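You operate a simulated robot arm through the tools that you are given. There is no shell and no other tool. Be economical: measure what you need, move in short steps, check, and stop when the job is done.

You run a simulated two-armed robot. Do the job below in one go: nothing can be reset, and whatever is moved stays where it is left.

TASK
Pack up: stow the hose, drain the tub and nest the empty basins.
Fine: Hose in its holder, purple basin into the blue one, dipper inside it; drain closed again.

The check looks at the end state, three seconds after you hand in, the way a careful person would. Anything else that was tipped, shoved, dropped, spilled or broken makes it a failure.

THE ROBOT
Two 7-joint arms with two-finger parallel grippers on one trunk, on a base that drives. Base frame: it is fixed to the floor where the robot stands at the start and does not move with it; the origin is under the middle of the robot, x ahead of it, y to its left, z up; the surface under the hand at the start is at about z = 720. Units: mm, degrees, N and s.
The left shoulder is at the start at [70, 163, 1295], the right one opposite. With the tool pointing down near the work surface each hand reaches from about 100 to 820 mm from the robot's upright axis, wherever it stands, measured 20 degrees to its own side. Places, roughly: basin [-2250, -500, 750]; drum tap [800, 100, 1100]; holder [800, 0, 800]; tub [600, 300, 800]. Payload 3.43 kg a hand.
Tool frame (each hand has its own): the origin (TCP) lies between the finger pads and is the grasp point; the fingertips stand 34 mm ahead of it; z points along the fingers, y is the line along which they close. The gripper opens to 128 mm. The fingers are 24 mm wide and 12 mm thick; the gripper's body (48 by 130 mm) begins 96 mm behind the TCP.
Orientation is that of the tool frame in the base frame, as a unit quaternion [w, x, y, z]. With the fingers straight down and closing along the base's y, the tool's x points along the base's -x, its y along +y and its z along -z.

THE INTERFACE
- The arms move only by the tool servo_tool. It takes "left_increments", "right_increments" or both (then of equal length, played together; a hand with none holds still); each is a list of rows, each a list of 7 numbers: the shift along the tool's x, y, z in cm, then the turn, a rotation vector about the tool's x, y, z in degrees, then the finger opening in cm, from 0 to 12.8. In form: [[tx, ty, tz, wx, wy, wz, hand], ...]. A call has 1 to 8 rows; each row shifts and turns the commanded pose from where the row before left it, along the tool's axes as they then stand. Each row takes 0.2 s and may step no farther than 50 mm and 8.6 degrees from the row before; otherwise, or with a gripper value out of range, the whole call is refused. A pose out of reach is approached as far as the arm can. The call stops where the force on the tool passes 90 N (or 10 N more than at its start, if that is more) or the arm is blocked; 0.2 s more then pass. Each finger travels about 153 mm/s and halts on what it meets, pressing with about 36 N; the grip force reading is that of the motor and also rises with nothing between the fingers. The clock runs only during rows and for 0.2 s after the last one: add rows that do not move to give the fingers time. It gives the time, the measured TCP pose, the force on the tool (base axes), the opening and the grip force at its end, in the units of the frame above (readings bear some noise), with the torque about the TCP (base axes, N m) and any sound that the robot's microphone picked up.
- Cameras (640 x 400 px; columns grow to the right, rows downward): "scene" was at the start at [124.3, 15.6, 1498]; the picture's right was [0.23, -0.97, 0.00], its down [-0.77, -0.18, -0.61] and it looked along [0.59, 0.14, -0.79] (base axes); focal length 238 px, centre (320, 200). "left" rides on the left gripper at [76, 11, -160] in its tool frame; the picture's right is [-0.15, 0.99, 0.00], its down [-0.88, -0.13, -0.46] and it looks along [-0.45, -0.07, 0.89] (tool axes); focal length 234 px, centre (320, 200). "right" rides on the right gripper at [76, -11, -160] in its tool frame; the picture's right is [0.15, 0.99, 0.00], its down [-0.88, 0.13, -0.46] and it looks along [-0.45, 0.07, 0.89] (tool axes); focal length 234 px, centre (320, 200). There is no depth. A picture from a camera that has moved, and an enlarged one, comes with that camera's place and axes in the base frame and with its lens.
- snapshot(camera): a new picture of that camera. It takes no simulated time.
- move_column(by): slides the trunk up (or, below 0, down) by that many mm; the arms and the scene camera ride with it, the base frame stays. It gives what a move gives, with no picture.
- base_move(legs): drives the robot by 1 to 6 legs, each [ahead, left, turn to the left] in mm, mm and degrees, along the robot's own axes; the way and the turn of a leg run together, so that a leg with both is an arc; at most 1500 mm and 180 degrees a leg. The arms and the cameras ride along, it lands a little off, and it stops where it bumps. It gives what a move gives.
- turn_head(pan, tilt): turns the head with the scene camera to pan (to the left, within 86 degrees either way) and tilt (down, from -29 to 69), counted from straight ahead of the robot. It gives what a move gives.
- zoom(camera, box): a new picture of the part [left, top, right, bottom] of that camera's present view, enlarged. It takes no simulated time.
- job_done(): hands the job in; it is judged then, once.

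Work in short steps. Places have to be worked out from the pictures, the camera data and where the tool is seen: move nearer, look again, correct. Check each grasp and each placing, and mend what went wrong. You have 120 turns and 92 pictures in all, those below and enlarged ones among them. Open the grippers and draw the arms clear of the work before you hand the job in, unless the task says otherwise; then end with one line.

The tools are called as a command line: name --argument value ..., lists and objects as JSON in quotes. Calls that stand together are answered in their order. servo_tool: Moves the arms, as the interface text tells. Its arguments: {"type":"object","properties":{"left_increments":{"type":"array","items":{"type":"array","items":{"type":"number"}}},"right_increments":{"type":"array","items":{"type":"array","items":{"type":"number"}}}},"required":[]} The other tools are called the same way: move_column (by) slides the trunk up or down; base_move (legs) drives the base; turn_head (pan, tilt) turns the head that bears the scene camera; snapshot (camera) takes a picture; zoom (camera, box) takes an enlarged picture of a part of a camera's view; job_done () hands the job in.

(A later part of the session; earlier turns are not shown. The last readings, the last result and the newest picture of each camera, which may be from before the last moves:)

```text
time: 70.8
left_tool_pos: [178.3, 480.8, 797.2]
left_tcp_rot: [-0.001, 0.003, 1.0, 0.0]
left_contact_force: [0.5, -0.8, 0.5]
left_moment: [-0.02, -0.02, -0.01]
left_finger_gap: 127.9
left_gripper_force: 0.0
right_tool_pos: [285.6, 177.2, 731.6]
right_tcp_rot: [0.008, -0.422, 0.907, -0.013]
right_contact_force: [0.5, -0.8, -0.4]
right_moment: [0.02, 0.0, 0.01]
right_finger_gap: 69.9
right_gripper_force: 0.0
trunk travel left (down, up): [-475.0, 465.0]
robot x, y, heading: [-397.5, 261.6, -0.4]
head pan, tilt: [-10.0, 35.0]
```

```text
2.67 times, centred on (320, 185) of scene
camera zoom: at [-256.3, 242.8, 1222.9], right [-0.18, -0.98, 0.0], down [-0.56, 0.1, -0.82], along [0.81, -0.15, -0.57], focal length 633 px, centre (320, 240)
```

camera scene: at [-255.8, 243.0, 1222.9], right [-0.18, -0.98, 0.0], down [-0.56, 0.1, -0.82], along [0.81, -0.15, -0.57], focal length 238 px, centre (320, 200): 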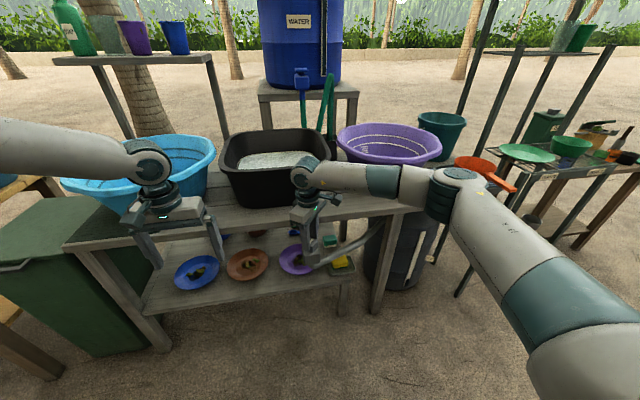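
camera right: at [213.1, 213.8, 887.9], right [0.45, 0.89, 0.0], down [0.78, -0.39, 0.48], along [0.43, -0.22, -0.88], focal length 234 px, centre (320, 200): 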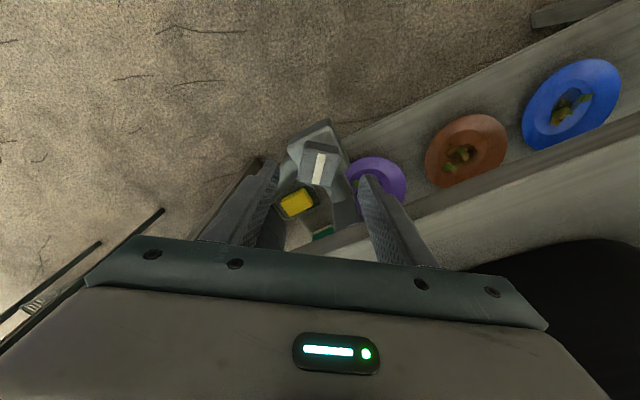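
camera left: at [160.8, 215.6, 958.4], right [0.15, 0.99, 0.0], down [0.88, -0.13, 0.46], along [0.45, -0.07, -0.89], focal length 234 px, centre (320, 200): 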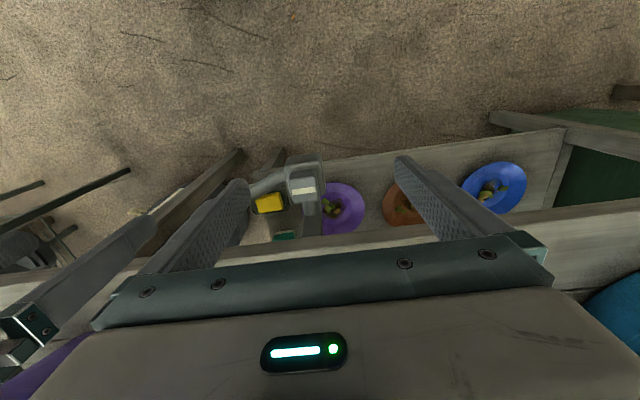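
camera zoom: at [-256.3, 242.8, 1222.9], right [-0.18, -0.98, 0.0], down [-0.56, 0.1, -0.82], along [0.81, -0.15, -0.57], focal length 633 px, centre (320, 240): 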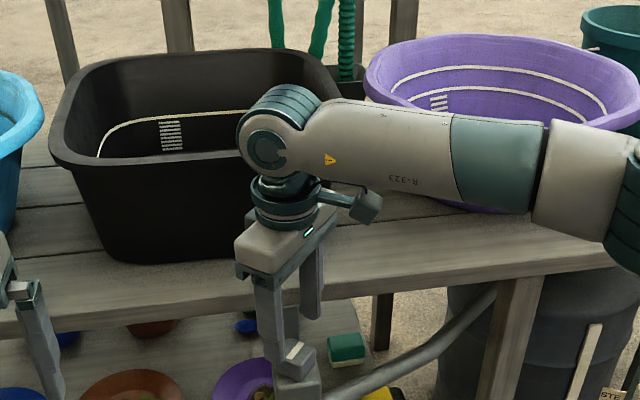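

The level is now out of view from here. I raise the trunk (hands ride straight up) to look into the tub, while it keeps draining.

move_column --by 300

turn_head --pan -5 --tilt 45

snapshot --camera "scene"

```text
time: 73.8
left_tool_pos: [178.0, 481.8, 1098.3]
left_tcp_rot: [-0.002, 0.004, 1.0, 0.0]
left_contact_force: [0.4, 0.0, 1.3]
left_moment: [0.02, 0.02, -0.03]
left_finger_gap: 127.6
left_gripper_force: 0.2
right_tool_pos: [286.3, 175.8, 1030.0]
right_tcp_rot: [0.008, -0.422, 0.907, -0.013]
right_contact_force: [0.3, 0.5, 0.6]
right_moment: [0.03, 0.02, 0.0]
right_finger_gap: 69.9
right_gripper_force: 0.1
trunk travel left (down, up): [-775.0, 165.0]
robot x, y, heading: [-391.8, 262.4, -0.6]
head pan, tilt: [-10.0, 35.0]
```

```text
time: 74.5
left_tool_pos: [178.5, 481.9, 1098.5]
left_tcp_rot: [-0.001, 0.003, 1.0, 0.0]
left_contact_force: [0.7, 0.0, 0.4]
left_moment: [-0.02, -0.01, -0.01]
left_finger_gap: 128.1
left_gripper_force: 0.0
right_tool_pos: [285.3, 176.7, 1031.3]
right_tcp_rot: [0.009, -0.421, 0.907, -0.011]
right_contact_force: [0.3, -0.3, -0.4]
right_moment: [-0.02, 0.02, -0.01]
right_finger_gap: 70.2
right_gripper_force: 0.0
trunk travel left (down, up): [-775.0, 165.0]
robot x, y, heading: [-394.7, 260.0, -0.5]
head pan, tilt: [-5.0, 45.0]
```

```text
32 pictures are left
camera scene: at [-261.8, 251.0, 1508.1], right [-0.1, -1.0, 0.0], down [-0.7, 0.07, -0.71], along [0.7, -0.07, -0.71], focal length 238 px, centre (320, 200)
```

scene: 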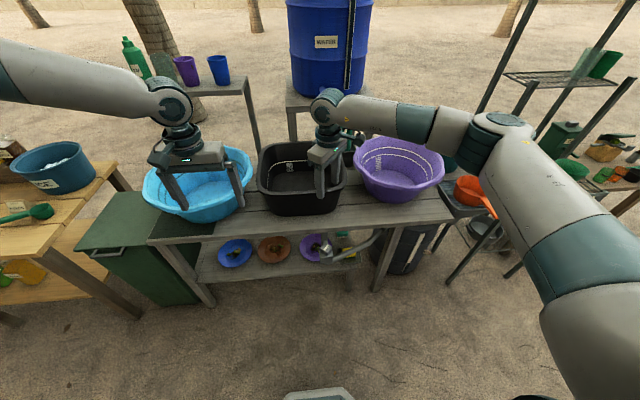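

The tub looks empty; one zoom to confirm, and to see the blue and purple basins' geometry.

zoom --camera "scene" --box '[130, 110, 450, 260]'

```text
2.00 times, centred on (290, 185) of scene
camera zoom: at [-261.8, 251.0, 1508.1], right [-0.1, -1.0, 0.0], down [-0.7, 0.07, -0.71], along [0.7, -0.07, -0.71], focal length 475 px, centre (380, 230)
```

zoom: 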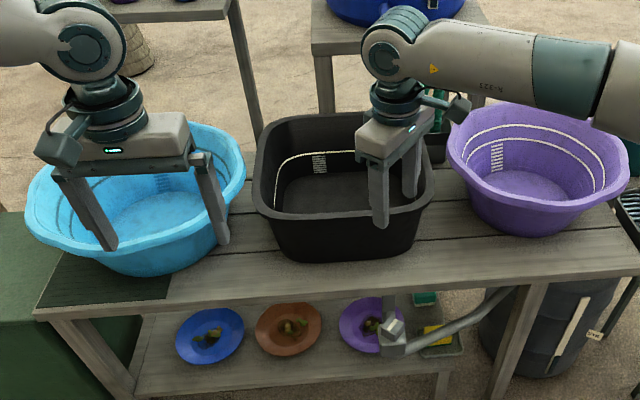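

The tub is empty. I lower the trunk back, grip the cap and turn it back to closed.

move_column --by -300

servo_tool --right_increments '[[0, 0, 2, 0, 0, 0, 7], [0, 0, 2, 0, 0, 0, 7], [0, 0, 0, 0, 0, 0, 2], [0, 0, 0, 0, 0, 0, 2], [0, 0, 0, 0, 0, 0, 2]]'

servo_tool --right_increments '[[0, 0, 0, 0, 0, 7.8, 2], [0, 0, 0, 0, 0, 7.8, 2], [0, 0, 0, 0, 0, 7.8, 2], [0, 0, 0, 0, 0, 7.8, 2], [0, 0, 0, 0, 0, 7.8, 2], [0, 0, 0, 0, 0, 7.8, 2]]'

```text
time: 77.5
left_tool_pos: [178.9, 481.6, 798.6]
left_tcp_rot: [-0.001, 0.003, 1.0, 0.0]
left_contact_force: [-0.7, -0.6, 0.5]
left_moment: [0.02, 0.01, 0.0]
left_finger_gap: 127.8
left_gripper_force: 0.0
right_tool_pos: [285.9, 175.4, 732.4]
right_tcp_rot: [0.008, -0.422, 0.907, -0.012]
right_contact_force: [0.2, -0.9, -0.5]
right_moment: [-0.01, 0.01, -0.01]
right_finger_gap: 70.2
right_gripper_force: 0.1
trunk travel left (down, up): [-475.0, 465.0]
robot x, y, heading: [-391.8, 259.8, -0.3]
head pan, tilt: [-5.0, 45.0]
```

```text
time: 78.7
left_tool_pos: [179.3, 480.9, 798.1]
left_tcp_rot: [-0.001, 0.004, 1.0, 0.0]
left_contact_force: [0.1, 0.1, -0.2]
left_moment: [0.0, 0.01, 0.02]
left_finger_gap: 127.9
left_gripper_force: 0.1
right_tool_pos: [288.2, 173.9, 691.2]
right_tcp_rot: [0.007, -0.421, 0.907, -0.014]
right_contact_force: [6.8, -6.3, 0.9]
right_moment: [-0.35, 0.7, 0.01]
right_finger_gap: 38.2
right_gripper_force: 45.0
trunk travel left (down, up): [-475.0, 465.0]
robot x, y, heading: [-396.1, 258.1, -0.2]
head pan, tilt: [-5.0, 45.0]
```

```text
time: 80.1
left_tool_pos: [178.5, 480.4, 796.7]
left_tcp_rot: [-0.001, 0.003, 1.0, 0.0]
left_contact_force: [0.5, -0.2, -0.8]
left_moment: [0.03, 0.01, 0.01]
left_finger_gap: 128.2
left_gripper_force: 0.0
right_tool_pos: [288.2, 174.9, 691.2]
right_tcp_rot: [0.011, -0.025, 1.0, -0.009]
right_contact_force: [4.2, -10.3, -5.5]
right_moment: [0.42, 1.08, 0.0]
right_finger_gap: 38.1
right_gripper_force: 44.7
trunk travel left (down, up): [-475.0, 465.0]
robot x, y, heading: [-394.4, 257.9, -0.6]
head pan, tilt: [-5.0, 45.0]
```

About 3° remain; I turn until the stop is felt.

servo_tool --right_increments '[[0, 0, 0, 0, 0, 3, 2], [0, 0, 0, 0, 0, 3, 2]]'

servo_tool --right_increments '[[0, 0, 0, 0, 0, -1, 3.8], [0, 0, 0, 0, 0, 0, 6], [0, 0, 0, 0, 0, 0, 7], [0, 0, -2, 0, 0, 0, 7], [0, 0, -4, 0, 0, 0, 7], [0, 0, -4, 0, 0, 0, 7]]'

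zoom --camera "right" --box '[240, 100, 400, 200]'

```text
time: 80.7
left_tool_pos: [178.9, 480.5, 797.7]
left_tcp_rot: [-0.002, 0.004, 1.0, 0.0]
left_contact_force: [-0.6, 0.2, 0.0]
left_moment: [-0.04, 0.02, -0.01]
left_finger_gap: 127.8
left_gripper_force: 0.1
right_tool_pos: [287.4, 175.0, 690.3]
right_tcp_rot: [0.012, 0.025, 1.0, -0.008]
right_contact_force: [4.4, -12.2, -9.0]
right_moment: [0.62, -0.05, 1.87]
right_finger_gap: 38.4
right_gripper_force: 45.0
trunk travel left (down, up): [-475.0, 465.0]
robot x, y, heading: [-393.6, 265.6, -0.3]
head pan, tilt: [-5.0, 45.0]
```

```text
time: 82.1
left_tool_pos: [176.8, 481.9, 797.9]
left_tcp_rot: [-0.001, 0.005, 1.0, -0.001]
left_contact_force: [0.5, -0.1, 0.2]
left_moment: [0.01, -0.03, -0.03]
left_finger_gap: 128.2
left_gripper_force: 0.1
right_tool_pos: [282.1, 177.9, 794.2]
right_tcp_rot: [0.013, 0.016, 1.0, -0.009]
right_contact_force: [0.1, -1.2, -0.1]
right_moment: [-0.01, 0.01, -0.02]
right_finger_gap: 70.0
right_gripper_force: 0.1
trunk travel left (down, up): [-475.0, 465.0]
robot x, y, heading: [-392.8, 261.0, -0.4]
head pan, tilt: [-5.0, 45.0]
```

```text
4.00 times, centred on (320, 150) of right
camera zoom: at [201.7, 172.1, 950.6], right [-0.11, 0.99, -0.02], down [0.87, 0.11, 0.48], along [0.48, 0.04, -0.88], focal length 937 px, centre (320, 400)
```

zoom: 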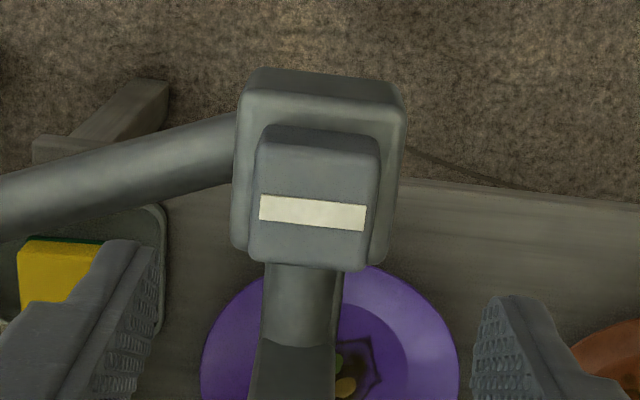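

The drain is shut at its stop, stripe across as at the start. Now the purple basin: centre ≈[560,-192], rim radius ≈205. I raise the trunk and drive to stand squarely in front of it.

move_column --by 300

base_move --legs '[[0, -453, 0.4]]'

base_move --legs '[[370, 0, 0]]'

turn_head --pan 0 --tilt 60

snapshot --camera "scene"

```text
time: 85.1
left_tool_pos: [178.7, 480.8, 1098.3]
left_tcp_rot: [-0.001, 0.003, 1.0, 0.0]
left_contact_force: [0.9, 0.2, -0.1]
left_moment: [0.01, 0.0, 0.01]
left_finger_gap: 127.7
left_gripper_force: 0.0
right_tool_pos: [284.6, 177.4, 1093.0]
right_tcp_rot: [0.013, 0.017, 1.0, -0.008]
right_contact_force: [-0.5, -1.0, 0.4]
right_moment: [-0.01, -0.01, 0.04]
right_finger_gap: 70.0
right_gripper_force: 0.1
trunk travel left (down, up): [-775.0, 165.0]
robot x, y, heading: [-394.9, 262.2, -0.5]
head pan, tilt: [-5.0, 45.0]
```

```text
time: 87.8
left_tool_pos: [175.1, 31.0, 1098.3]
left_tcp_rot: [-0.001, -0.003, 1.0, -0.001]
left_contact_force: [0.3, -0.7, -0.5]
left_moment: [-0.04, 0.01, 0.0]
left_finger_gap: 128.1
left_gripper_force: 0.0
right_tool_pos: [282.6, -271.7, 1093.1]
right_tcp_rot: [0.013, 0.011, 1.0, -0.009]
right_contact_force: [-0.4, 0.2, 0.1]
right_moment: [-0.03, -0.02, 0.01]
right_finger_gap: 69.9
right_gripper_force: 0.0
trunk travel left (down, up): [-775.0, 165.0]
robot x, y, heading: [-394.8, -198.1, 0.2]
head pan, tilt: [-5.0, 45.0]
```

```text
time: 90.2
left_tool_pos: [541.0, 28.7, 1098.6]
left_tcp_rot: [0.0, -0.003, 1.0, 0.0]
left_contact_force: [0.3, 0.0, 0.1]
left_moment: [0.0, -0.01, 0.0]
left_finger_gap: 127.9
left_gripper_force: 0.1
right_tool_pos: [648.6, -272.7, 1092.9]
right_tcp_rot: [0.014, 0.012, 1.0, -0.008]
right_contact_force: [1.0, 0.2, 0.4]
right_moment: [0.01, 0.0, -0.01]
right_finger_gap: 69.9
right_gripper_force: 0.0
trunk travel left (down, up): [-775.0, 165.0]
robot x, y, heading: [-28.8, -200.3, 0.3]
head pan, tilt: [-5.0, 45.0]
```

```text
time: 91.0
left_tool_pos: [542.3, 29.4, 1097.6]
left_tcp_rot: [-0.001, -0.002, 1.0, 0.0]
left_contact_force: [1.0, 0.5, -0.4]
left_moment: [0.03, 0.03, 0.0]
left_finger_gap: 128.2
left_gripper_force: 0.0
right_tool_pos: [651.1, -272.2, 1092.8]
right_tcp_rot: [0.012, 0.011, 1.0, -0.009]
right_contact_force: [0.5, 0.7, -0.8]
right_moment: [0.04, 0.01, -0.02]
right_finger_gap: 69.6
right_gripper_force: 0.0
trunk travel left (down, up): [-775.0, 165.0]
robot x, y, heading: [-28.1, -197.3, 0.2]
head pan, tilt: [0.0, 60.0]
```

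```text
29 pictures are left
camera scene: at [90.4, -198.4, 1488.5], right [0.0, -1.0, 0.0], down [-0.87, 0.0, -0.5], along [0.5, 0.0, -0.87], focal length 238 px, centre (320, 200)
```

scene: 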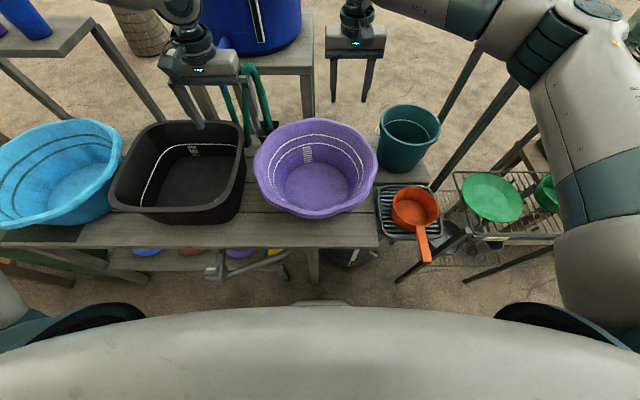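

The teal bucket is close behind the basin's right side, so I'll grip diametrically: right hand front-right ≈[520,-385], left hand back-left ≈[655,0], both turned 20°. I move above those points and look.

servo_tool --left_increments '[[-2.3, -0.58, 1.9, 0, 0, 0, 8], [-2.3, -0.58, 1.9, 0, 0, 0, 8], [-2.3, -0.58, 1.9, 0, 0, 0, 8], [-2.3, -0.58, 1.9, 0, 0, 0, 8], [-2.3, -0.58, 1.9, 0, 0, 0, 8], [0, 0, 0, 0, 0, 6.7, 8], [0, 0, 0, 0, 0, 6.7, 8], [0, 0, 0, 0, 0, 6.7, 8]]' --right_increments '[[2.6, -2.26, 1.86, 0, 0, 0, 8], [2.6, -2.26, 1.86, 0, 0, 0, 8], [2.6, -2.26, 1.86, 0, 0, 0, 8], [2.6, -2.26, 1.86, 0, 0, 0, 8], [2.6, -2.26, 1.86, 0, 0, 0, 8], [0, 0, 0, 0, 0, 6.3, 8], [0, 0, 0, 0, 0, 6.3, 8], [0, 0, 0, 0, 0, 6.3, 8]]'

snapshot --camera "left"

snapshot --camera "right"

```text
time: 92.8
left_tool_pos: [608.8, 49.1, 1036.3]
left_tcp_rot: [-0.001, 0.172, 0.985, 0.0]
left_contact_force: [-0.7, 0.4, 0.0]
left_moment: [-0.03, -0.01, 0.0]
left_finger_gap: 80.2
left_gripper_force: 0.1
left hand out of reach, approached as far as the arm can: row 3, 4, 5
right_tool_pos: [520.1, -384.7, 998.5]
right_tcp_rot: [0.015, 0.176, 0.984, -0.005]
right_contact_force: [0.0, 0.6, -0.2]
right_moment: [-0.01, -0.05, 0.03]
right_finger_gap: 80.1
right_gripper_force: 0.0
trunk travel left (down, up): [-775.0, 165.0]
robot x, y, heading: [-29.5, -194.7, 0.3]
head pan, tilt: [0.0, 60.0]
```

```text
28 pictures are left
camera left: at [541.7, 86.1, 1194.7], right [0.47, 0.88, 0.0], down [0.78, -0.42, 0.46], along [0.4, -0.22, -0.89], focal length 234 px, centre (320, 200)
```

left: 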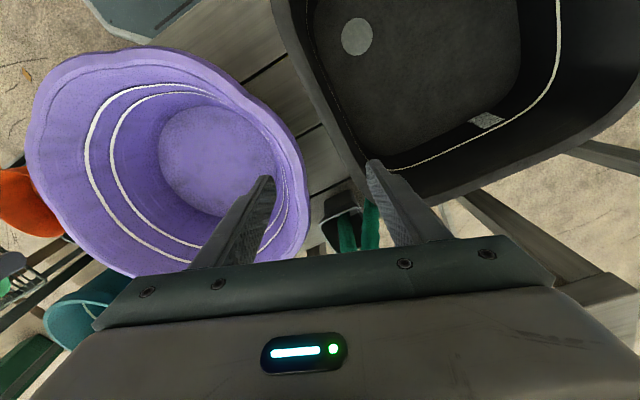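

```text
27 pictures are left
camera right: at [439.8, -367.3, 1154.8], right [0.21, 0.98, -0.01], down [0.86, -0.18, 0.48], along [0.47, -0.11, -0.88], focal length 234 px, centre (320, 200)
```

right: 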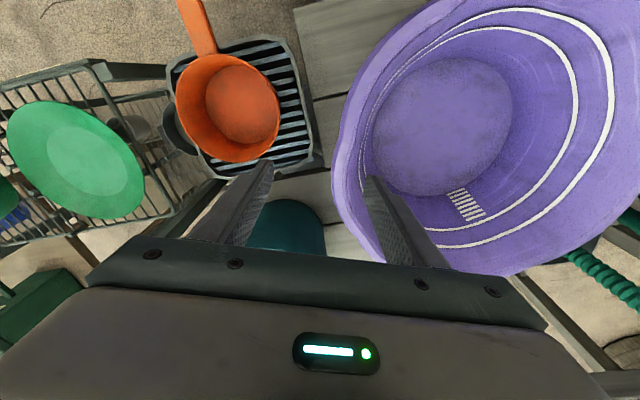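

Basin centre ≈[580,-185], R≈200, rim z≈880. The left arm's solver seems stuck at a joint limit from the earlier retreat, so I take it up and outward, then test whether it descends freely there.

servo_tool --left_increments '[[0, 0, -3, 0, 0, -6.7, 8], [0, 0, -3, 0, 0, -6.7, 8], [0, 0, -3, 0, 0, -6.7, 8], [0, 4, -1, 0, 0, 0, 8], [0, 4, 0, 0, 0, 0, 8], [0, 4, 0, 0, 0, 0, 8], [0, 4, 0, 0, 0, 0, 8], [0, 4, 0, 0, 0, 0, 8]]'

servo_tool --left_increments '[[0, 0, 3, 0, 0, 0, 8], [0, 0, 3, 0, 0, 0, 8], [0, 0, 3, 0, 0, 0, 8], [0, 0, 3, 0, 0, 0, 8], [0, 0, 3, 0, 0, 0, 8]]'

snapshot --camera "scene"

```text
time: 94.5
left_tool_pos: [609.4, 251.1, 1136.1]
left_tcp_rot: [-0.001, -0.001, 1.0, -0.001]
left_contact_force: [0.1, 0.2, 0.3]
left_moment: [-0.01, 0.01, 0.0]
left_finger_gap: 80.0
left_gripper_force: 0.1
right_tool_pos: [520.0, -384.3, 998.7]
right_tcp_rot: [0.014, 0.175, 0.984, -0.006]
right_contact_force: [0.0, 0.3, -0.6]
right_moment: [-0.03, -0.01, 0.0]
right_finger_gap: 79.8
right_gripper_force: 0.1
trunk travel left (down, up): [-775.0, 165.0]
robot x, y, heading: [-28.0, -197.4, 0.3]
head pan, tilt: [0.0, 60.0]
```

```text
time: 95.8
left_tool_pos: [609.0, 247.1, 984.2]
left_tcp_rot: [-0.001, -0.002, 1.0, -0.001]
left_contact_force: [-0.8, 0.5, -0.6]
left_moment: [-0.04, -0.01, 0.03]
left_finger_gap: 80.1
left_gripper_force: 0.1
right_tool_pos: [519.7, -384.6, 997.6]
right_tcp_rot: [0.014, 0.175, 0.984, -0.007]
right_contact_force: [1.0, 0.0, -0.4]
right_moment: [0.01, 0.05, 0.0]
right_finger_gap: 80.2
right_gripper_force: 0.0
trunk travel left (down, up): [-775.0, 165.0]
robot x, y, heading: [-29.9, -200.1, -0.0]
head pan, tilt: [0.0, 60.0]
```

```text
26 pictures are left
camera scene: at [90.6, -197.9, 1488.5], right [0.0, -1.0, 0.0], down [-0.87, 0.0, -0.5], along [0.5, 0.0, -0.87], focal length 238 px, centre (320, 200)
```

scene: 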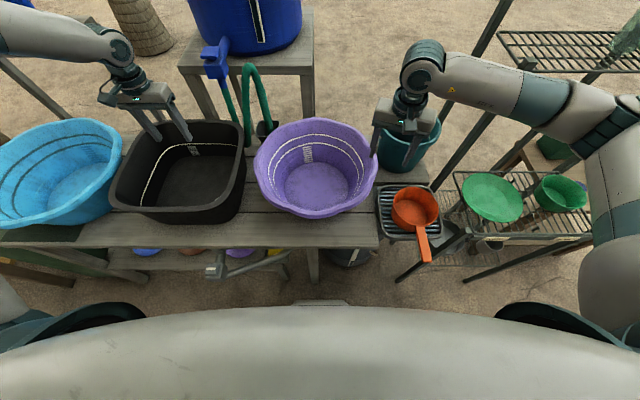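

The left arm works when it is well out to its own side. I shift the base 150 mm right so the left hand reaches the basin's left rim comfortably.

base_move --legs '[[0, -150, 0]]'

servo_tool --left_increments '[[-0.6, -2.4, 0, 0, 0, 0, 8], [-0.6, -2.4, 0, 0, 0, 0, 8], [-0.6, -2.4, 0, 0, 0, 0, 8], [-0.6, -2.4, 0, 0, 0, 0, 8], [0, 0, 0, 0, 0, 5.3, 8], [0, 0, 0, 0, 0, 5.3, 8], [0, 0, 0, 0, 0, 5.3, 8]]' --right_increments '[[1.2, 3.8, 0, 0, 0, 0, 8], [1.2, 3.8, 0, 0, 0, 0, 8], [1.2, 3.8, 0, 0, 0, 0, 8], [1.2, 3.8, 0, 0, 0, 0, 8], [0, 0, 0, 0, 0, -1, 8], [0, 0, 0, 0, 0, -1, 8], [0, 0, 0, 0, 0, -1, 8]]'

snapshot --camera "left"

snapshot --camera "right"

```text
time: 97.1
left_tool_pos: [609.3, 99.0, 983.7]
left_tcp_rot: [0.0, -0.002, 1.0, -0.001]
left_contact_force: [-0.8, -0.2, -0.2]
left_moment: [-0.02, -0.01, 0.01]
left_finger_gap: 80.1
left_gripper_force: 0.1
right_tool_pos: [520.1, -533.4, 998.2]
right_tcp_rot: [0.014, 0.175, 0.984, -0.007]
right_contact_force: [-0.1, 0.4, -0.3]
right_moment: [-0.06, 0.03, 0.0]
right_finger_gap: 79.9
right_gripper_force: 0.1
trunk travel left (down, up): [-775.0, 165.0]
robot x, y, heading: [-29.7, -347.6, 0.2]
head pan, tilt: [0.0, 60.0]
```

```text
time: 98.7
left_tool_pos: [634.6, 3.7, 984.3]
left_tcp_rot: [-0.001, 0.136, 0.991, 0.0]
left_contact_force: [-0.5, -1.1, -0.1]
left_moment: [-0.01, -0.04, 0.0]
left_finger_gap: 80.0
left_gripper_force: 0.1
right_tool_pos: [528.3, -373.3, 996.1]
right_tcp_rot: [0.014, 0.15, 0.989, -0.006]
right_contact_force: [-0.3, -0.8, -0.4]
right_moment: [-0.02, 0.0, 0.01]
right_finger_gap: 79.9
right_gripper_force: 0.1
trunk travel left (down, up): [-775.0, 165.0]
robot x, y, heading: [-27.6, -347.8, 0.2]
head pan, tilt: [0.0, 60.0]
```

```text
25 pictures are left
camera left: at [564.1, 34.3, 1143.3], right [0.41, 0.91, 0.0], down [0.81, -0.36, 0.45], along [0.41, -0.19, -0.89], focal length 234 px, centre (320, 200)
```

left: 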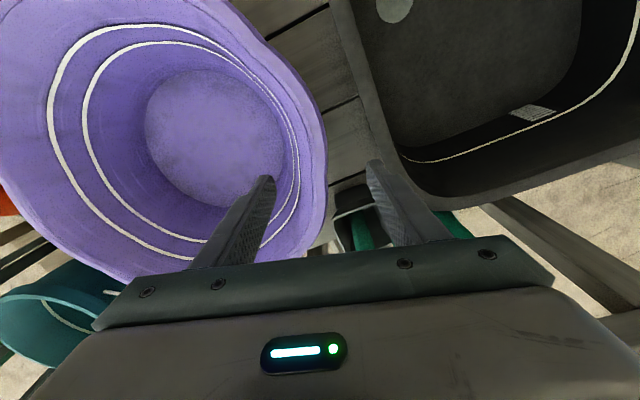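

```text
24 pictures are left
camera right: at [447.4, -359.9, 1152.4], right [0.15, 0.99, -0.01], down [0.87, -0.13, 0.48], along [0.47, -0.08, -0.88], focal length 234 px, centre (320, 200)
```

right: 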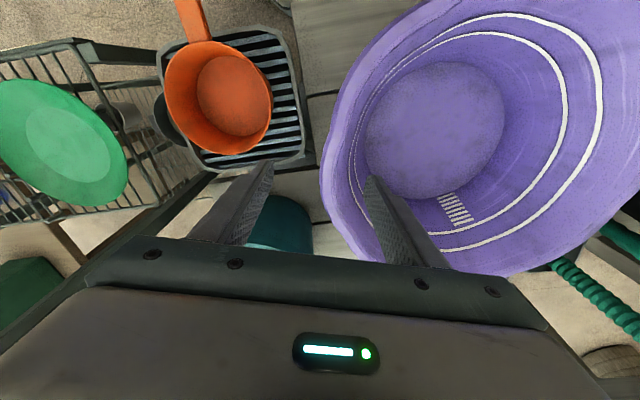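

Projecting the descent onto the pictures, left should shift 10 mm inward and right 16 mm inward to straddle the lip. I do this and descend both to z≈875.

servo_tool --left_increments '[[0, -1.0, 2, 0, 0, 0, 8], [0, 0, 3, 0, 0, 0, 8], [0, 0, 3, 0, 0, 0, 8], [0, 0, 2.8, 0, 0, 0, 8], [0, 0, 0, 0, 0, 0, 8]]' --right_increments '[[0, 1.6, 3, 0, 0, 0, 8], [0, 0, 3.2, 0, 0, 0, 8], [0, 0, 3.2, 0, 0, 0, 8], [0, 0, 2.8, 0, 0, 0, 8], [0, 0, 0, 0, 0, 0, 8]]'

snapshot --camera "left"

snapshot --camera "right"

```text
time: 99.9
left_tool_pos: [585.7, 13.8, 924.3]
left_tcp_rot: [-0.001, 0.135, 0.991, -0.001]
left_contact_force: [0.4, -1.0, -0.5]
left_moment: [0.02, -0.02, 0.03]
left_finger_gap: 79.9
left_gripper_force: 0.0
left hand out of reach, approached as far as the arm can: row 1, 2, 3, 4
right_tool_pos: [535.4, -360.8, 875.1]
right_tcp_rot: [0.015, 0.149, 0.989, -0.006]
right_contact_force: [0.2, -0.2, 0.6]
right_moment: [0.03, 0.03, 0.03]
right_finger_gap: 79.6
right_gripper_force: 0.1
trunk travel left (down, up): [-775.0, 165.0]
robot x, y, heading: [-26.6, -348.4, -0.0]
head pan, tilt: [0.0, 60.0]
```

```text
23 pictures are left
camera left: at [517.2, 45.4, 1083.8], right [0.41, 0.91, 0.0], down [0.81, -0.36, 0.46], along [0.42, -0.19, -0.89], focal length 234 px, centre (320, 200)
```

left: 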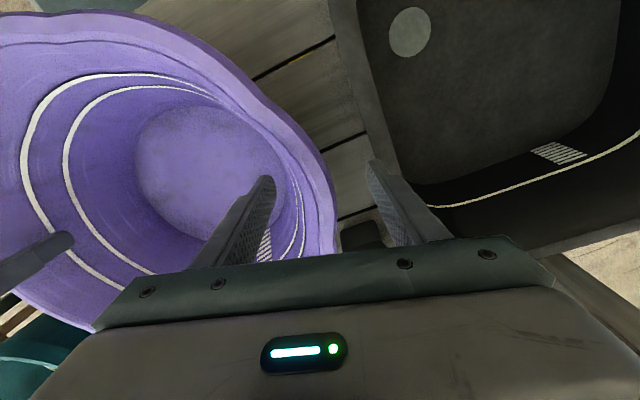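

```text
22 pictures are left
camera right: at [453.3, -347.3, 1031.7], right [0.15, 0.99, -0.01], down [0.87, -0.13, 0.48], along [0.47, -0.08, -0.88], focal length 234 px, centre (320, 200)
```

right: 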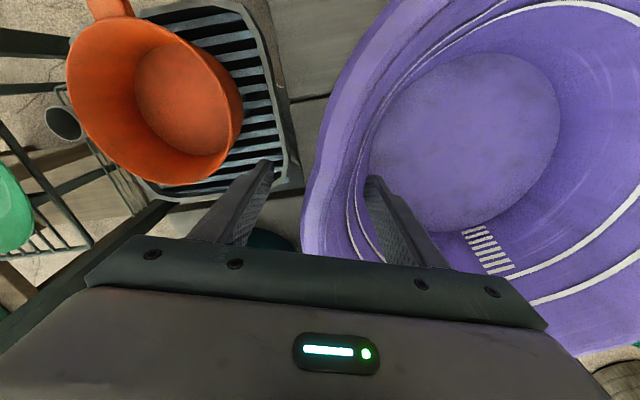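

The left arm's low reach is the limit, so I'll instead raise both hands and lower the trunk by the same amount.

servo_tool --left_increments '[[0, 0, -3.3, 0, 0, 0, 8], [0, 0, -3.4, 0, 0, 0, 8], [-2.5, 0.2, -2, 0, 0, 0, 8], [-2.5, 0.25, -2, 0, 0, 0, 8], [0, 0, 0, 0, 0, 0, 8]]' --right_increments '[[0, 0, -4, 0, 0, 0, 8], [0, 0, -4, 0, 0, 0, 8], [0, 0, -4, 0, 0, 0, 8], [0, 0, -3.5, 0, 0, 0, 8], [0, 0, 0, 0, 0, 0, 8]]'

move_column --by -155

```text
time: 101.1
left_tool_pos: [637.2, 5.8, 1033.7]
left_tcp_rot: [0.0, 0.136, 0.991, -0.001]
left_contact_force: [-0.3, -0.3, 0.5]
left_moment: [0.03, -0.03, 0.0]
left_finger_gap: 79.8
left_gripper_force: 0.1
right_tool_pos: [530.7, -358.5, 1030.9]
right_tcp_rot: [0.014, 0.15, 0.989, -0.006]
right_contact_force: [-0.8, 0.2, 0.0]
right_moment: [0.01, -0.01, 0.01]
right_finger_gap: 79.8
right_gripper_force: 0.1
trunk travel left (down, up): [-775.0, 165.0]
robot x, y, heading: [-29.7, -350.3, 0.0]
head pan, tilt: [0.0, 60.0]
```

```text
time: 102.9
left_tool_pos: [636.9, 5.2, 877.6]
left_tcp_rot: [-0.001, 0.136, 0.991, -0.001]
left_contact_force: [-1.0, -0.4, 0.6]
left_moment: [0.02, 0.02, -0.03]
left_finger_gap: 80.0
left_gripper_force: 0.1
right_tool_pos: [530.7, -358.8, 874.1]
right_tcp_rot: [0.014, 0.15, 0.989, -0.006]
right_contact_force: [-0.3, -0.6, -0.1]
right_moment: [0.01, 0.0, 0.01]
right_finger_gap: 79.9
right_gripper_force: 0.0
trunk travel left (down, up): [-620.0, 320.0]
robot x, y, heading: [-25.2, -347.9, 0.1]
head pan, tilt: [0.0, 60.0]
```

Both hands are at the rim height without contact. I check the left view before closing.

snapshot --camera "left"

```text
21 pictures are left
camera left: at [567.9, 35.8, 1037.0], right [0.41, 0.91, 0.0], down [0.81, -0.36, 0.45], along [0.41, -0.19, -0.89], focal length 234 px, centre (320, 200)
```

left: 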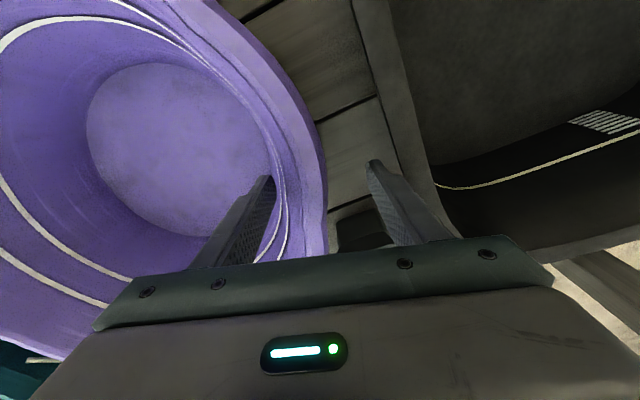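

The rim lies between the fingers. I close both hands together.

servo_tool --left_increments '[[0, 0, 0.5, 0, 0, 0, 6], [0, 0, 0, 0, 0, 0, 4], [0, 0, 0, 0, 0, 0, 2], [0, 0, 0, 0, 0, 0, 0], [0, 0, 0, 0, 0, 0, 0]]' --right_increments '[[0, 0, 0.3, 0, 0, 0, 6], [0, 0, 0, 0, 0, 0, 4], [0, 0, 0, 0, 0, 0, 2], [0, 0, 0, 0, 0, 0, 0], [0, 0, 0, 0, 0, 0, 0]]'

snapshot --camera "right"

```text
time: 104.1
left_tool_pos: [635.9, -5.3, 875.2]
left_tcp_rot: [-0.001, 0.138, 0.99, -0.011]
left_contact_force: [-16.0, -70.3, 8.7]
left_moment: [-2.53, 0.23, 1.12]
left_finger_gap: 44.4
left_gripper_force: 36.4
right_tool_pos: [530.4, -351.6, 873.4]
right_tcp_rot: [0.015, 0.146, 0.989, 0.006]
right_contact_force: [15.3, 70.7, 1.8]
right_moment: [2.39, -1.03, 0.93]
right_finger_gap: 46.9
right_gripper_force: 36.3
trunk travel left (down, up): [-620.0, 320.0]
robot x, y, heading: [-27.4, -346.8, 0.3]
head pan, tilt: [0.0, 60.0]
```

```text
20 pictures are left
camera right: at [448.4, -341.1, 1030.3], right [0.15, 0.99, 0.01], down [0.87, -0.13, 0.48], along [0.48, -0.06, -0.88], focal length 234 px, centre (320, 200)
```

right: 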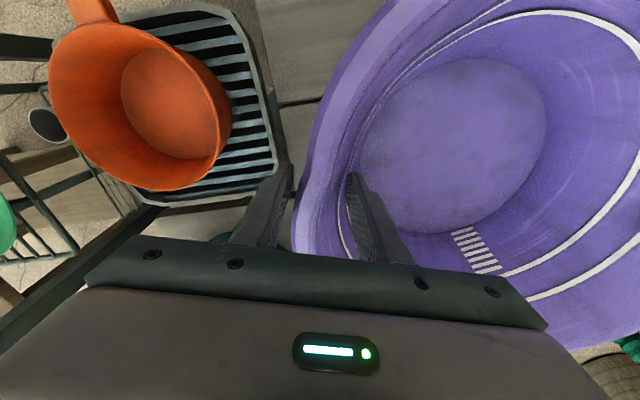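

Both hands hold the lip but tension each other at 70 N. I relieve that by shifting both commands ~9 mm inward, and read again.

servo_tool --left_increments '[[0, -0.5, 0, 0, 0, 0, 0], [0, -0.45, 0, 0, 0, 0, 0]]' --right_increments '[[0, 0.4, 0, 0, 0, 0, 0], [0, 0.4, 0, 0, 0, 0, 0]]'

servo_tool --left_increments '[[0, 0, -1, 0, 0, 0, 0], [0, 0, -1, 0, 0, 0, 0]]' --right_increments '[[0, 0, -1, 0, 0, 0, 0], [0, 0, -1, 0, 0, 0, 0]]'

snapshot --camera "scene"

```text
time: 104.7
left_tool_pos: [632.9, -13.2, 877.1]
left_tcp_rot: [0.0, 0.137, 0.991, -0.01]
left_contact_force: [-17.5, -70.7, 8.1]
left_moment: [-2.45, 0.61, 0.94]
left_finger_gap: 27.5
left_gripper_force: 35.8
right_tool_pos: [532.4, -342.9, 874.3]
right_tcp_rot: [0.013, 0.148, 0.989, 0.006]
right_contact_force: [16.4, 70.7, 1.8]
right_moment: [2.38, -0.78, 0.88]
right_finger_gap: 29.9
right_gripper_force: 36.1
trunk travel left (down, up): [-620.0, 320.0]
robot x, y, heading: [-28.3, -343.9, 0.3]
head pan, tilt: [0.0, 60.0]
```

```text
time: 105.3
left_tool_pos: [633.0, -12.8, 894.5]
left_tcp_rot: [-0.002, 0.137, 0.991, -0.009]
left_contact_force: [-15.8, -70.7, -2.7]
left_moment: [-2.35, 0.46, 0.92]
left_finger_gap: 28.7
left_gripper_force: 35.9
right_tool_pos: [530.3, -342.3, 893.4]
right_tcp_rot: [0.015, 0.147, 0.989, 0.004]
right_contact_force: [16.2, 70.0, -0.5]
right_moment: [2.34, -0.48, 1.01]
right_finger_gap: 30.9
right_gripper_force: 36.0
trunk travel left (down, up): [-620.0, 320.0]
robot x, y, heading: [-29.5, -348.4, 0.4]
head pan, tilt: [0.0, 60.0]
```

```text
19 pictures are left
camera scene: at [89.6, -347.7, 1333.5], right [0.0, -1.0, 0.0], down [-0.87, 0.0, -0.5], along [0.5, 0.0, -0.87], focal length 238 px, centre (320, 200)
```

scene: 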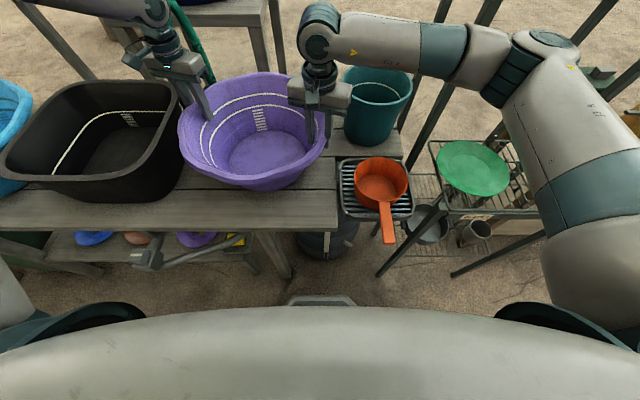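

Gap shrinks one-for-one with inward motion, so only the inner fingers touch; the wall is further in. I keep moving inward, after lowering back.

servo_tool --left_increments '[[0, 0, 1, 0, 0, 0, 0], [0, 0, 1.2, 0, 0, 0, 0], [0, -0.5, 0, 0, 0, 0, 0], [0, -0.5, 0, 0, 0, 0, 0], [0, 0, 0, 0, 0, 0, 0]]' --right_increments '[[0, 0, 1, 0, 0, 0, 0], [0, 0, 1.2, 0, 0, 0, 0], [0, 0.5, 0, 0, 0, 0, 0], [0, 0.5, 0, 0, 0, 0, 0], [0, 0, 0, 0, 0, 0, 0]]'

```text
time: 106.5
left_tool_pos: [629.6, -13.3, 876.2]
left_tcp_rot: [0.004, 0.134, 0.991, 0.0]
left_contact_force: [9.8, -16.2, 18.6]
left_moment: [-2.23, 0.82, 1.13]
left_finger_gap: 26.9
left_gripper_force: 35.9
right_tool_pos: [533.3, -340.5, 873.8]
right_tcp_rot: [0.016, 0.149, 0.989, -0.003]
right_contact_force: [-10.3, 14.8, 35.9]
right_moment: [2.21, 1.16, 1.78]
right_finger_gap: 29.1
right_gripper_force: 35.9
trunk travel left (down, up): [-620.0, 320.0]
robot x, y, heading: [-29.1, -346.2, 0.0]
head pan, tilt: [0.0, 60.0]
```

Now both fingers grip (gap 27/29 mm, side force down to ~16 N). I lift together 60 mm.

servo_tool --left_increments '[[0, -0.2, -1, 0, 0, 0, 0], [0, 0, -1.5, 0, 0, 0, 0], [0, 0, -2, 0, 0, 0, 0], [0, 0, -2, 0, 0, 0, 0], [0, 0, 0, 0, 0, 0, 0]]' --right_increments '[[0, 0.2, -1, 0, 0, 0, 0], [0, 0, -1.5, 0, 0, 0, 0], [0, 0, -2, 0, 0, 0, 0], [0, 0, -2, 0, 0, 0, 0], [0, 0, 0, 0, 0, 0, 0]]'

snapshot --camera "scene"

```text
time: 107.7
left_tool_pos: [631.9, -11.5, 934.2]
left_tcp_rot: [-0.002, 0.135, 0.991, 0.002]
left_contact_force: [15.6, 36.4, -2.3]
left_moment: [-1.25, 0.56, 0.97]
left_finger_gap: 27.6
left_gripper_force: 36.5
right_tool_pos: [536.8, -341.3, 932.9]
right_tcp_rot: [0.013, 0.151, 0.988, -0.008]
right_contact_force: [-15.7, -35.4, -1.6]
right_moment: [1.24, -0.6, 0.9]
right_finger_gap: 29.5
right_gripper_force: 36.0
trunk travel left (down, up): [-620.0, 320.0]
robot x, y, heading: [-31.0, -344.7, 0.6]
head pan, tilt: [0.0, 60.0]
```

```text
18 pictures are left
camera scene: at [90.6, -347.5, 1333.5], right [0.0, -1.0, 0.0], down [-0.87, 0.0, -0.5], along [0.5, 0.0, -0.87], focal length 238 px, centre (320, 200)
```

scene: 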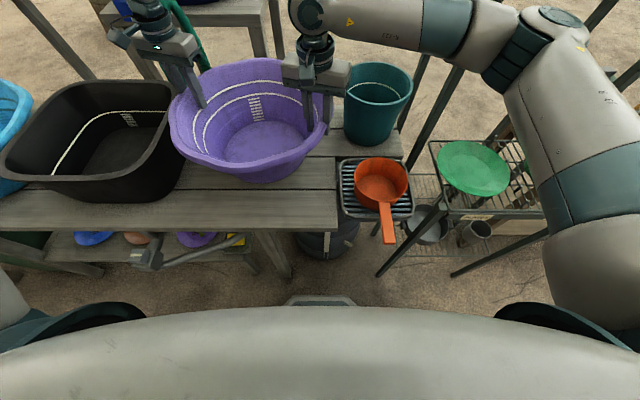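

The basin is lifted level and light. I relieve the squeeze slightly, raise the trunk 210 mm, then back away from the tap and hose.

servo_tool --left_increments '[[0, 0.25, 0, 0, 0, 0, 0], [0, 0, 0, 0, 0, 0, 0]]' --right_increments '[[0, -0.25, 0, 0, 0, 0, 0], [0, 0, 0, 0, 0, 0, 0]]'

move_column --by 210

base_move --legs '[[-250, 0, 0]]'

```text
time: 108.3
left_tool_pos: [632.9, -12.5, 936.4]
left_tcp_rot: [0.0, 0.136, 0.991, 0.0]
left_contact_force: [14.3, 26.6, -3.3]
left_moment: [-1.19, 0.33, 0.91]
left_finger_gap: 27.4
left_gripper_force: 36.0
right_tool_pos: [535.8, -339.2, 934.8]
right_tcp_rot: [0.013, 0.149, 0.989, -0.008]
right_contact_force: [-13.9, -26.3, -2.2]
right_moment: [1.32, -0.35, 1.01]
right_finger_gap: 29.2
right_gripper_force: 36.4
trunk travel left (down, up): [-620.0, 320.0]
robot x, y, heading: [-28.5, -342.9, 0.3]
head pan, tilt: [0.0, 60.0]
```

```text
time: 110.6
left_tool_pos: [632.7, -13.3, 1144.0]
left_tcp_rot: [0.0, 0.136, 0.991, -0.002]
left_contact_force: [13.3, 21.1, -2.3]
left_moment: [-1.35, -0.1, 1.17]
left_finger_gap: 27.0
left_gripper_force: 35.8
right_tool_pos: [535.5, -339.6, 1144.2]
right_tcp_rot: [0.013, 0.149, 0.989, -0.006]
right_contact_force: [-14.0, -20.3, -2.3]
right_moment: [1.48, 0.04, 1.22]
right_finger_gap: 29.1
right_gripper_force: 35.2
trunk travel left (down, up): [-830.0, 110.0]
robot x, y, heading: [-28.1, -345.0, 0.4]
head pan, tilt: [0.0, 60.0]
```

```text
time: 112.4
left_tool_pos: [384.9, -12.1, 1144.8]
left_tcp_rot: [-0.002, 0.135, 0.991, -0.001]
left_contact_force: [13.1, 19.3, -3.3]
left_moment: [-1.39, 0.11, 1.08]
left_finger_gap: 27.2
left_gripper_force: 35.9
right_tool_pos: [286.6, -340.3, 1143.4]
right_tcp_rot: [0.013, 0.148, 0.989, -0.007]
right_contact_force: [-11.8, -18.6, -1.4]
right_moment: [1.52, -0.11, 1.15]
right_finger_gap: 29.2
right_gripper_force: 35.5
trunk travel left (down, up): [-830.0, 110.0]
robot x, y, heading: [-276.4, -344.8, 0.5]
head pan, tilt: [0.0, 60.0]
```

Held securely. I drive left ~850 mm to bring it in line with the blue basin, then look.

base_move --legs '[[0, 850, -0.4]]'

turn_head --pan 20 --tilt 40

snapshot --camera "scene"

snapshot --camera "left"

```text
time: 116.9
left_tool_pos: [391.6, 818.9, 1144.8]
left_tcp_rot: [-0.002, 0.144, 0.99, 0.001]
left_contact_force: [7.6, 4.7, -2.8]
left_moment: [-1.53, 0.35, 0.98]
left_finger_gap: 26.8
left_gripper_force: 36.0
right_tool_pos: [287.8, 492.7, 1143.9]
right_tcp_rot: [0.012, 0.156, 0.988, -0.007]
right_contact_force: [-8.7, -4.0, -1.7]
right_moment: [1.7, -0.42, 1.09]
right_finger_gap: 28.7
right_gripper_force: 35.4
trunk travel left (down, up): [-830.0, 110.0]
robot x, y, heading: [-273.1, 494.4, -0.8]
head pan, tilt: [0.0, 60.0]
```

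```text
time: 117.7
left_tool_pos: [392.6, 821.1, 1144.8]
left_tcp_rot: [0.0, 0.143, 0.99, -0.002]
left_contact_force: [7.5, 2.5, -2.5]
left_moment: [-1.59, 0.07, 1.15]
left_finger_gap: 26.7
left_gripper_force: 35.7
right_tool_pos: [288.1, 494.0, 1144.1]
right_tcp_rot: [0.014, 0.156, 0.988, -0.007]
right_contact_force: [-7.7, -3.6, -0.8]
right_moment: [1.83, -0.14, 1.31]
right_finger_gap: 28.8
right_gripper_force: 35.6
trunk travel left (down, up): [-830.0, 110.0]
robot x, y, heading: [-272.6, 498.6, -0.6]
head pan, tilt: [20.0, 40.0]
```

```text
17 pictures are left
camera scene: at [-142.1, 522.8, 1570.2], right [0.33, -0.94, 0.0], down [-0.61, -0.21, -0.77], along [0.72, 0.25, -0.64], focal length 238 px, centre (320, 200)
```

scene: 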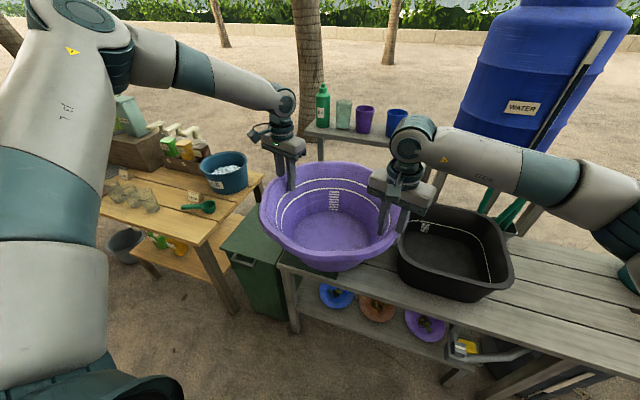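

```text
16 pictures are left
camera left: at [323.1, 852.2, 1304.0], right [0.42, 0.91, 0.0], down [0.81, -0.37, 0.46], along [0.41, -0.19, -0.89], focal length 234 px, centre (320, 200)
```

left: 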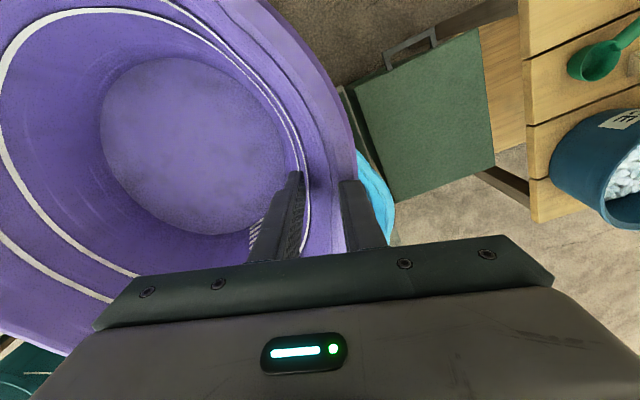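

Purple's centre is at [340,657]; averaging earlier views, blue's centre is ≈[540,660]. I drive forward 200 mm and check the overlap from both hands.

base_move --legs '[[200, 5, 0.5]]'

snapshot --camera "left"

snapshot --camera "right"

```text
time: 119.3
left_tool_pos: [585.7, 829.3, 1147.4]
left_tcp_rot: [0.0, 0.138, 0.99, -0.001]
left_contact_force: [-7.6, 4.3, 0.7]
left_moment: [-1.42, 0.13, 1.02]
left_finger_gap: 26.6
left_gripper_force: 36.3
right_tool_pos: [486.2, 502.3, 1146.2]
right_tcp_rot: [0.016, 0.152, 0.988, -0.006]
right_contact_force: [-11.3, -2.8, -0.8]
right_moment: [1.54, -0.92, 0.89]
right_finger_gap: 28.0
right_gripper_force: 35.8
trunk travel left (down, up): [-830.0, 110.0]
robot x, y, heading: [-71.0, 502.5, -0.1]
head pan, tilt: [20.0, 40.0]
```

```text
15 pictures are left
camera left: at [515.7, 860.7, 1306.3], right [0.41, 0.91, 0.0], down [0.81, -0.37, 0.46], along [0.42, -0.19, -0.89], focal length 234 px, centre (320, 200)
```

left: 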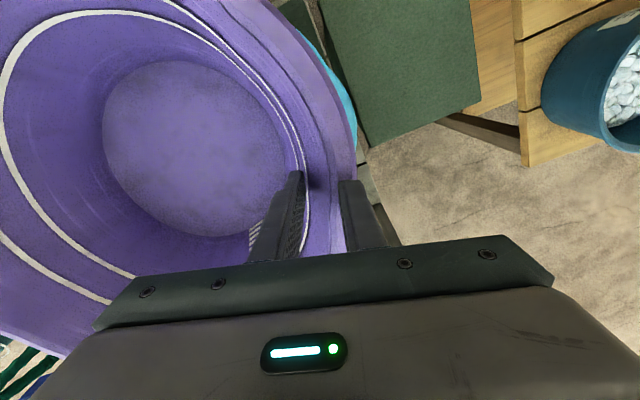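

```text
14 pictures are left
camera right: at [404.8, 516.5, 1303.2], right [0.16, 0.99, -0.01], down [0.87, -0.13, 0.48], along [0.48, -0.09, -0.88], focal length 234 px, centre (320, 200)
```

right: 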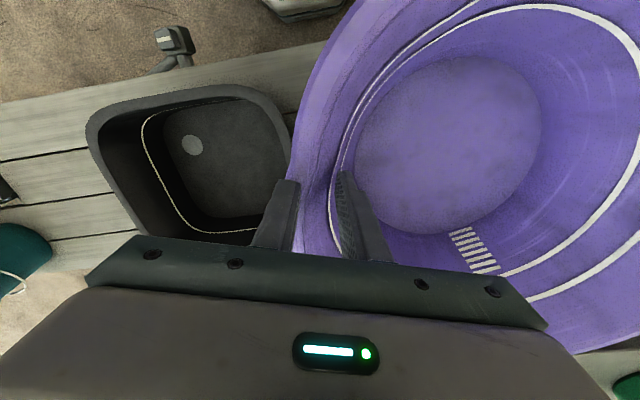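

Blue rim points seen past the purple fit a centre of ≈[540,669]; the purple is at [536,666] — aligned within 5 mm. I lower the trunk 190 mm into the blue basin.

move_column --by -190

snapshot --camera "scene"

```text
time: 121.4
left_tool_pos: [588.9, 830.1, 955.6]
left_tcp_rot: [-0.001, 0.138, 0.99, -0.001]
left_contact_force: [8.7, 1.7, -1.9]
left_moment: [-1.71, -0.44, 1.38]
left_finger_gap: 26.5
left_gripper_force: 36.3
right_tool_pos: [488.1, 501.2, 954.8]
right_tcp_rot: [0.014, 0.153, 0.988, -0.007]
right_contact_force: [-8.6, -1.3, -2.3]
right_moment: [1.64, 0.45, 1.36]
right_finger_gap: 28.0
right_gripper_force: 35.4
trunk travel left (down, up): [-640.0, 300.0]
robot x, y, heading: [-74.0, 500.3, -0.3]
head pan, tilt: [20.0, 40.0]
```

```text
13 pictures are left
camera scene: at [57.1, 527.0, 1380.4], right [0.34, -0.94, 0.0], down [-0.61, -0.22, -0.77], along [0.72, 0.26, -0.64], focal length 238 px, centre (320, 200)
```

scene: 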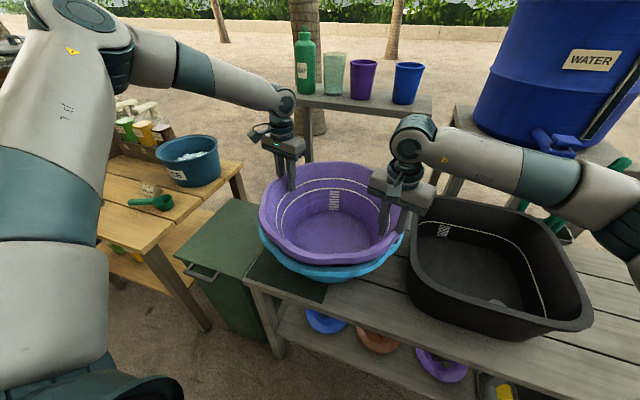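

It is going in concentrically. I lower with the arms in small steps, watching for seating.

servo_tool --left_increments '[[0, 0, 1, 0, 0, 0, 0], [0, 0, 1, 0, 0, 0, 0], [0, 0, 1, 0, 0, 0, 0], [0, 0, 1, 0, 0, 0, 0]]' --right_increments '[[0, 0, 1, 0, 0, 0, 0], [0, 0, 1, 0, 0, 0, 0], [0, 0, 1, 0, 0, 0, 0], [0, 0, 1, 0, 0, 0, 0]]'

servo_tool --left_increments '[[0, 0, 0.6, 0, 0, 0, 0], [0, 0, 0.6, 0, 0, 0, 0]]' --right_increments '[[0, 0, 0.6, 0, 0, 0, 0], [0, 0, 0.6, 0, 0, 0, 0]]'

```text
time: 122.4
left_tool_pos: [589.6, 829.9, 918.9]
left_tcp_rot: [0.003, 0.138, 0.99, 0.001]
left_contact_force: [15.9, 6.6, 16.1]
left_moment: [-1.68, 1.25, 1.09]
left_finger_gap: 26.8
left_gripper_force: 35.9
right_tool_pos: [489.7, 500.8, 920.0]
right_tcp_rot: [0.016, 0.153, 0.988, -0.004]
right_contact_force: [-2.6, -3.5, 17.5]
right_moment: [1.19, 1.01, 1.53]
right_finger_gap: 27.5
right_gripper_force: 36.2
trunk travel left (down, up): [-640.0, 300.0]
robot x, y, heading: [-75.0, 498.5, -0.2]
head pan, tilt: [20.0, 40.0]
```

```text
time: 123.0
left_tool_pos: [589.6, 825.8, 917.4]
left_tcp_rot: [0.01, 0.139, 0.99, 0.001]
left_contact_force: [28.3, 5.8, 55.2]
left_moment: [-1.48, 0.25, 1.35]
left_finger_gap: 27.0
left_gripper_force: 36.5
right_tool_pos: [488.7, 498.5, 918.3]
right_tcp_rot: [0.024, 0.154, 0.988, 0.002]
right_contact_force: [9.7, -7.1, 84.9]
right_moment: [-0.71, 1.34, 2.18]
right_finger_gap: 27.5
right_gripper_force: 35.9
trunk travel left (down, up): [-640.0, 300.0]
robot x, y, heading: [-76.2, 499.1, -0.1]
head pan, tilt: [20.0, 40.0]
```

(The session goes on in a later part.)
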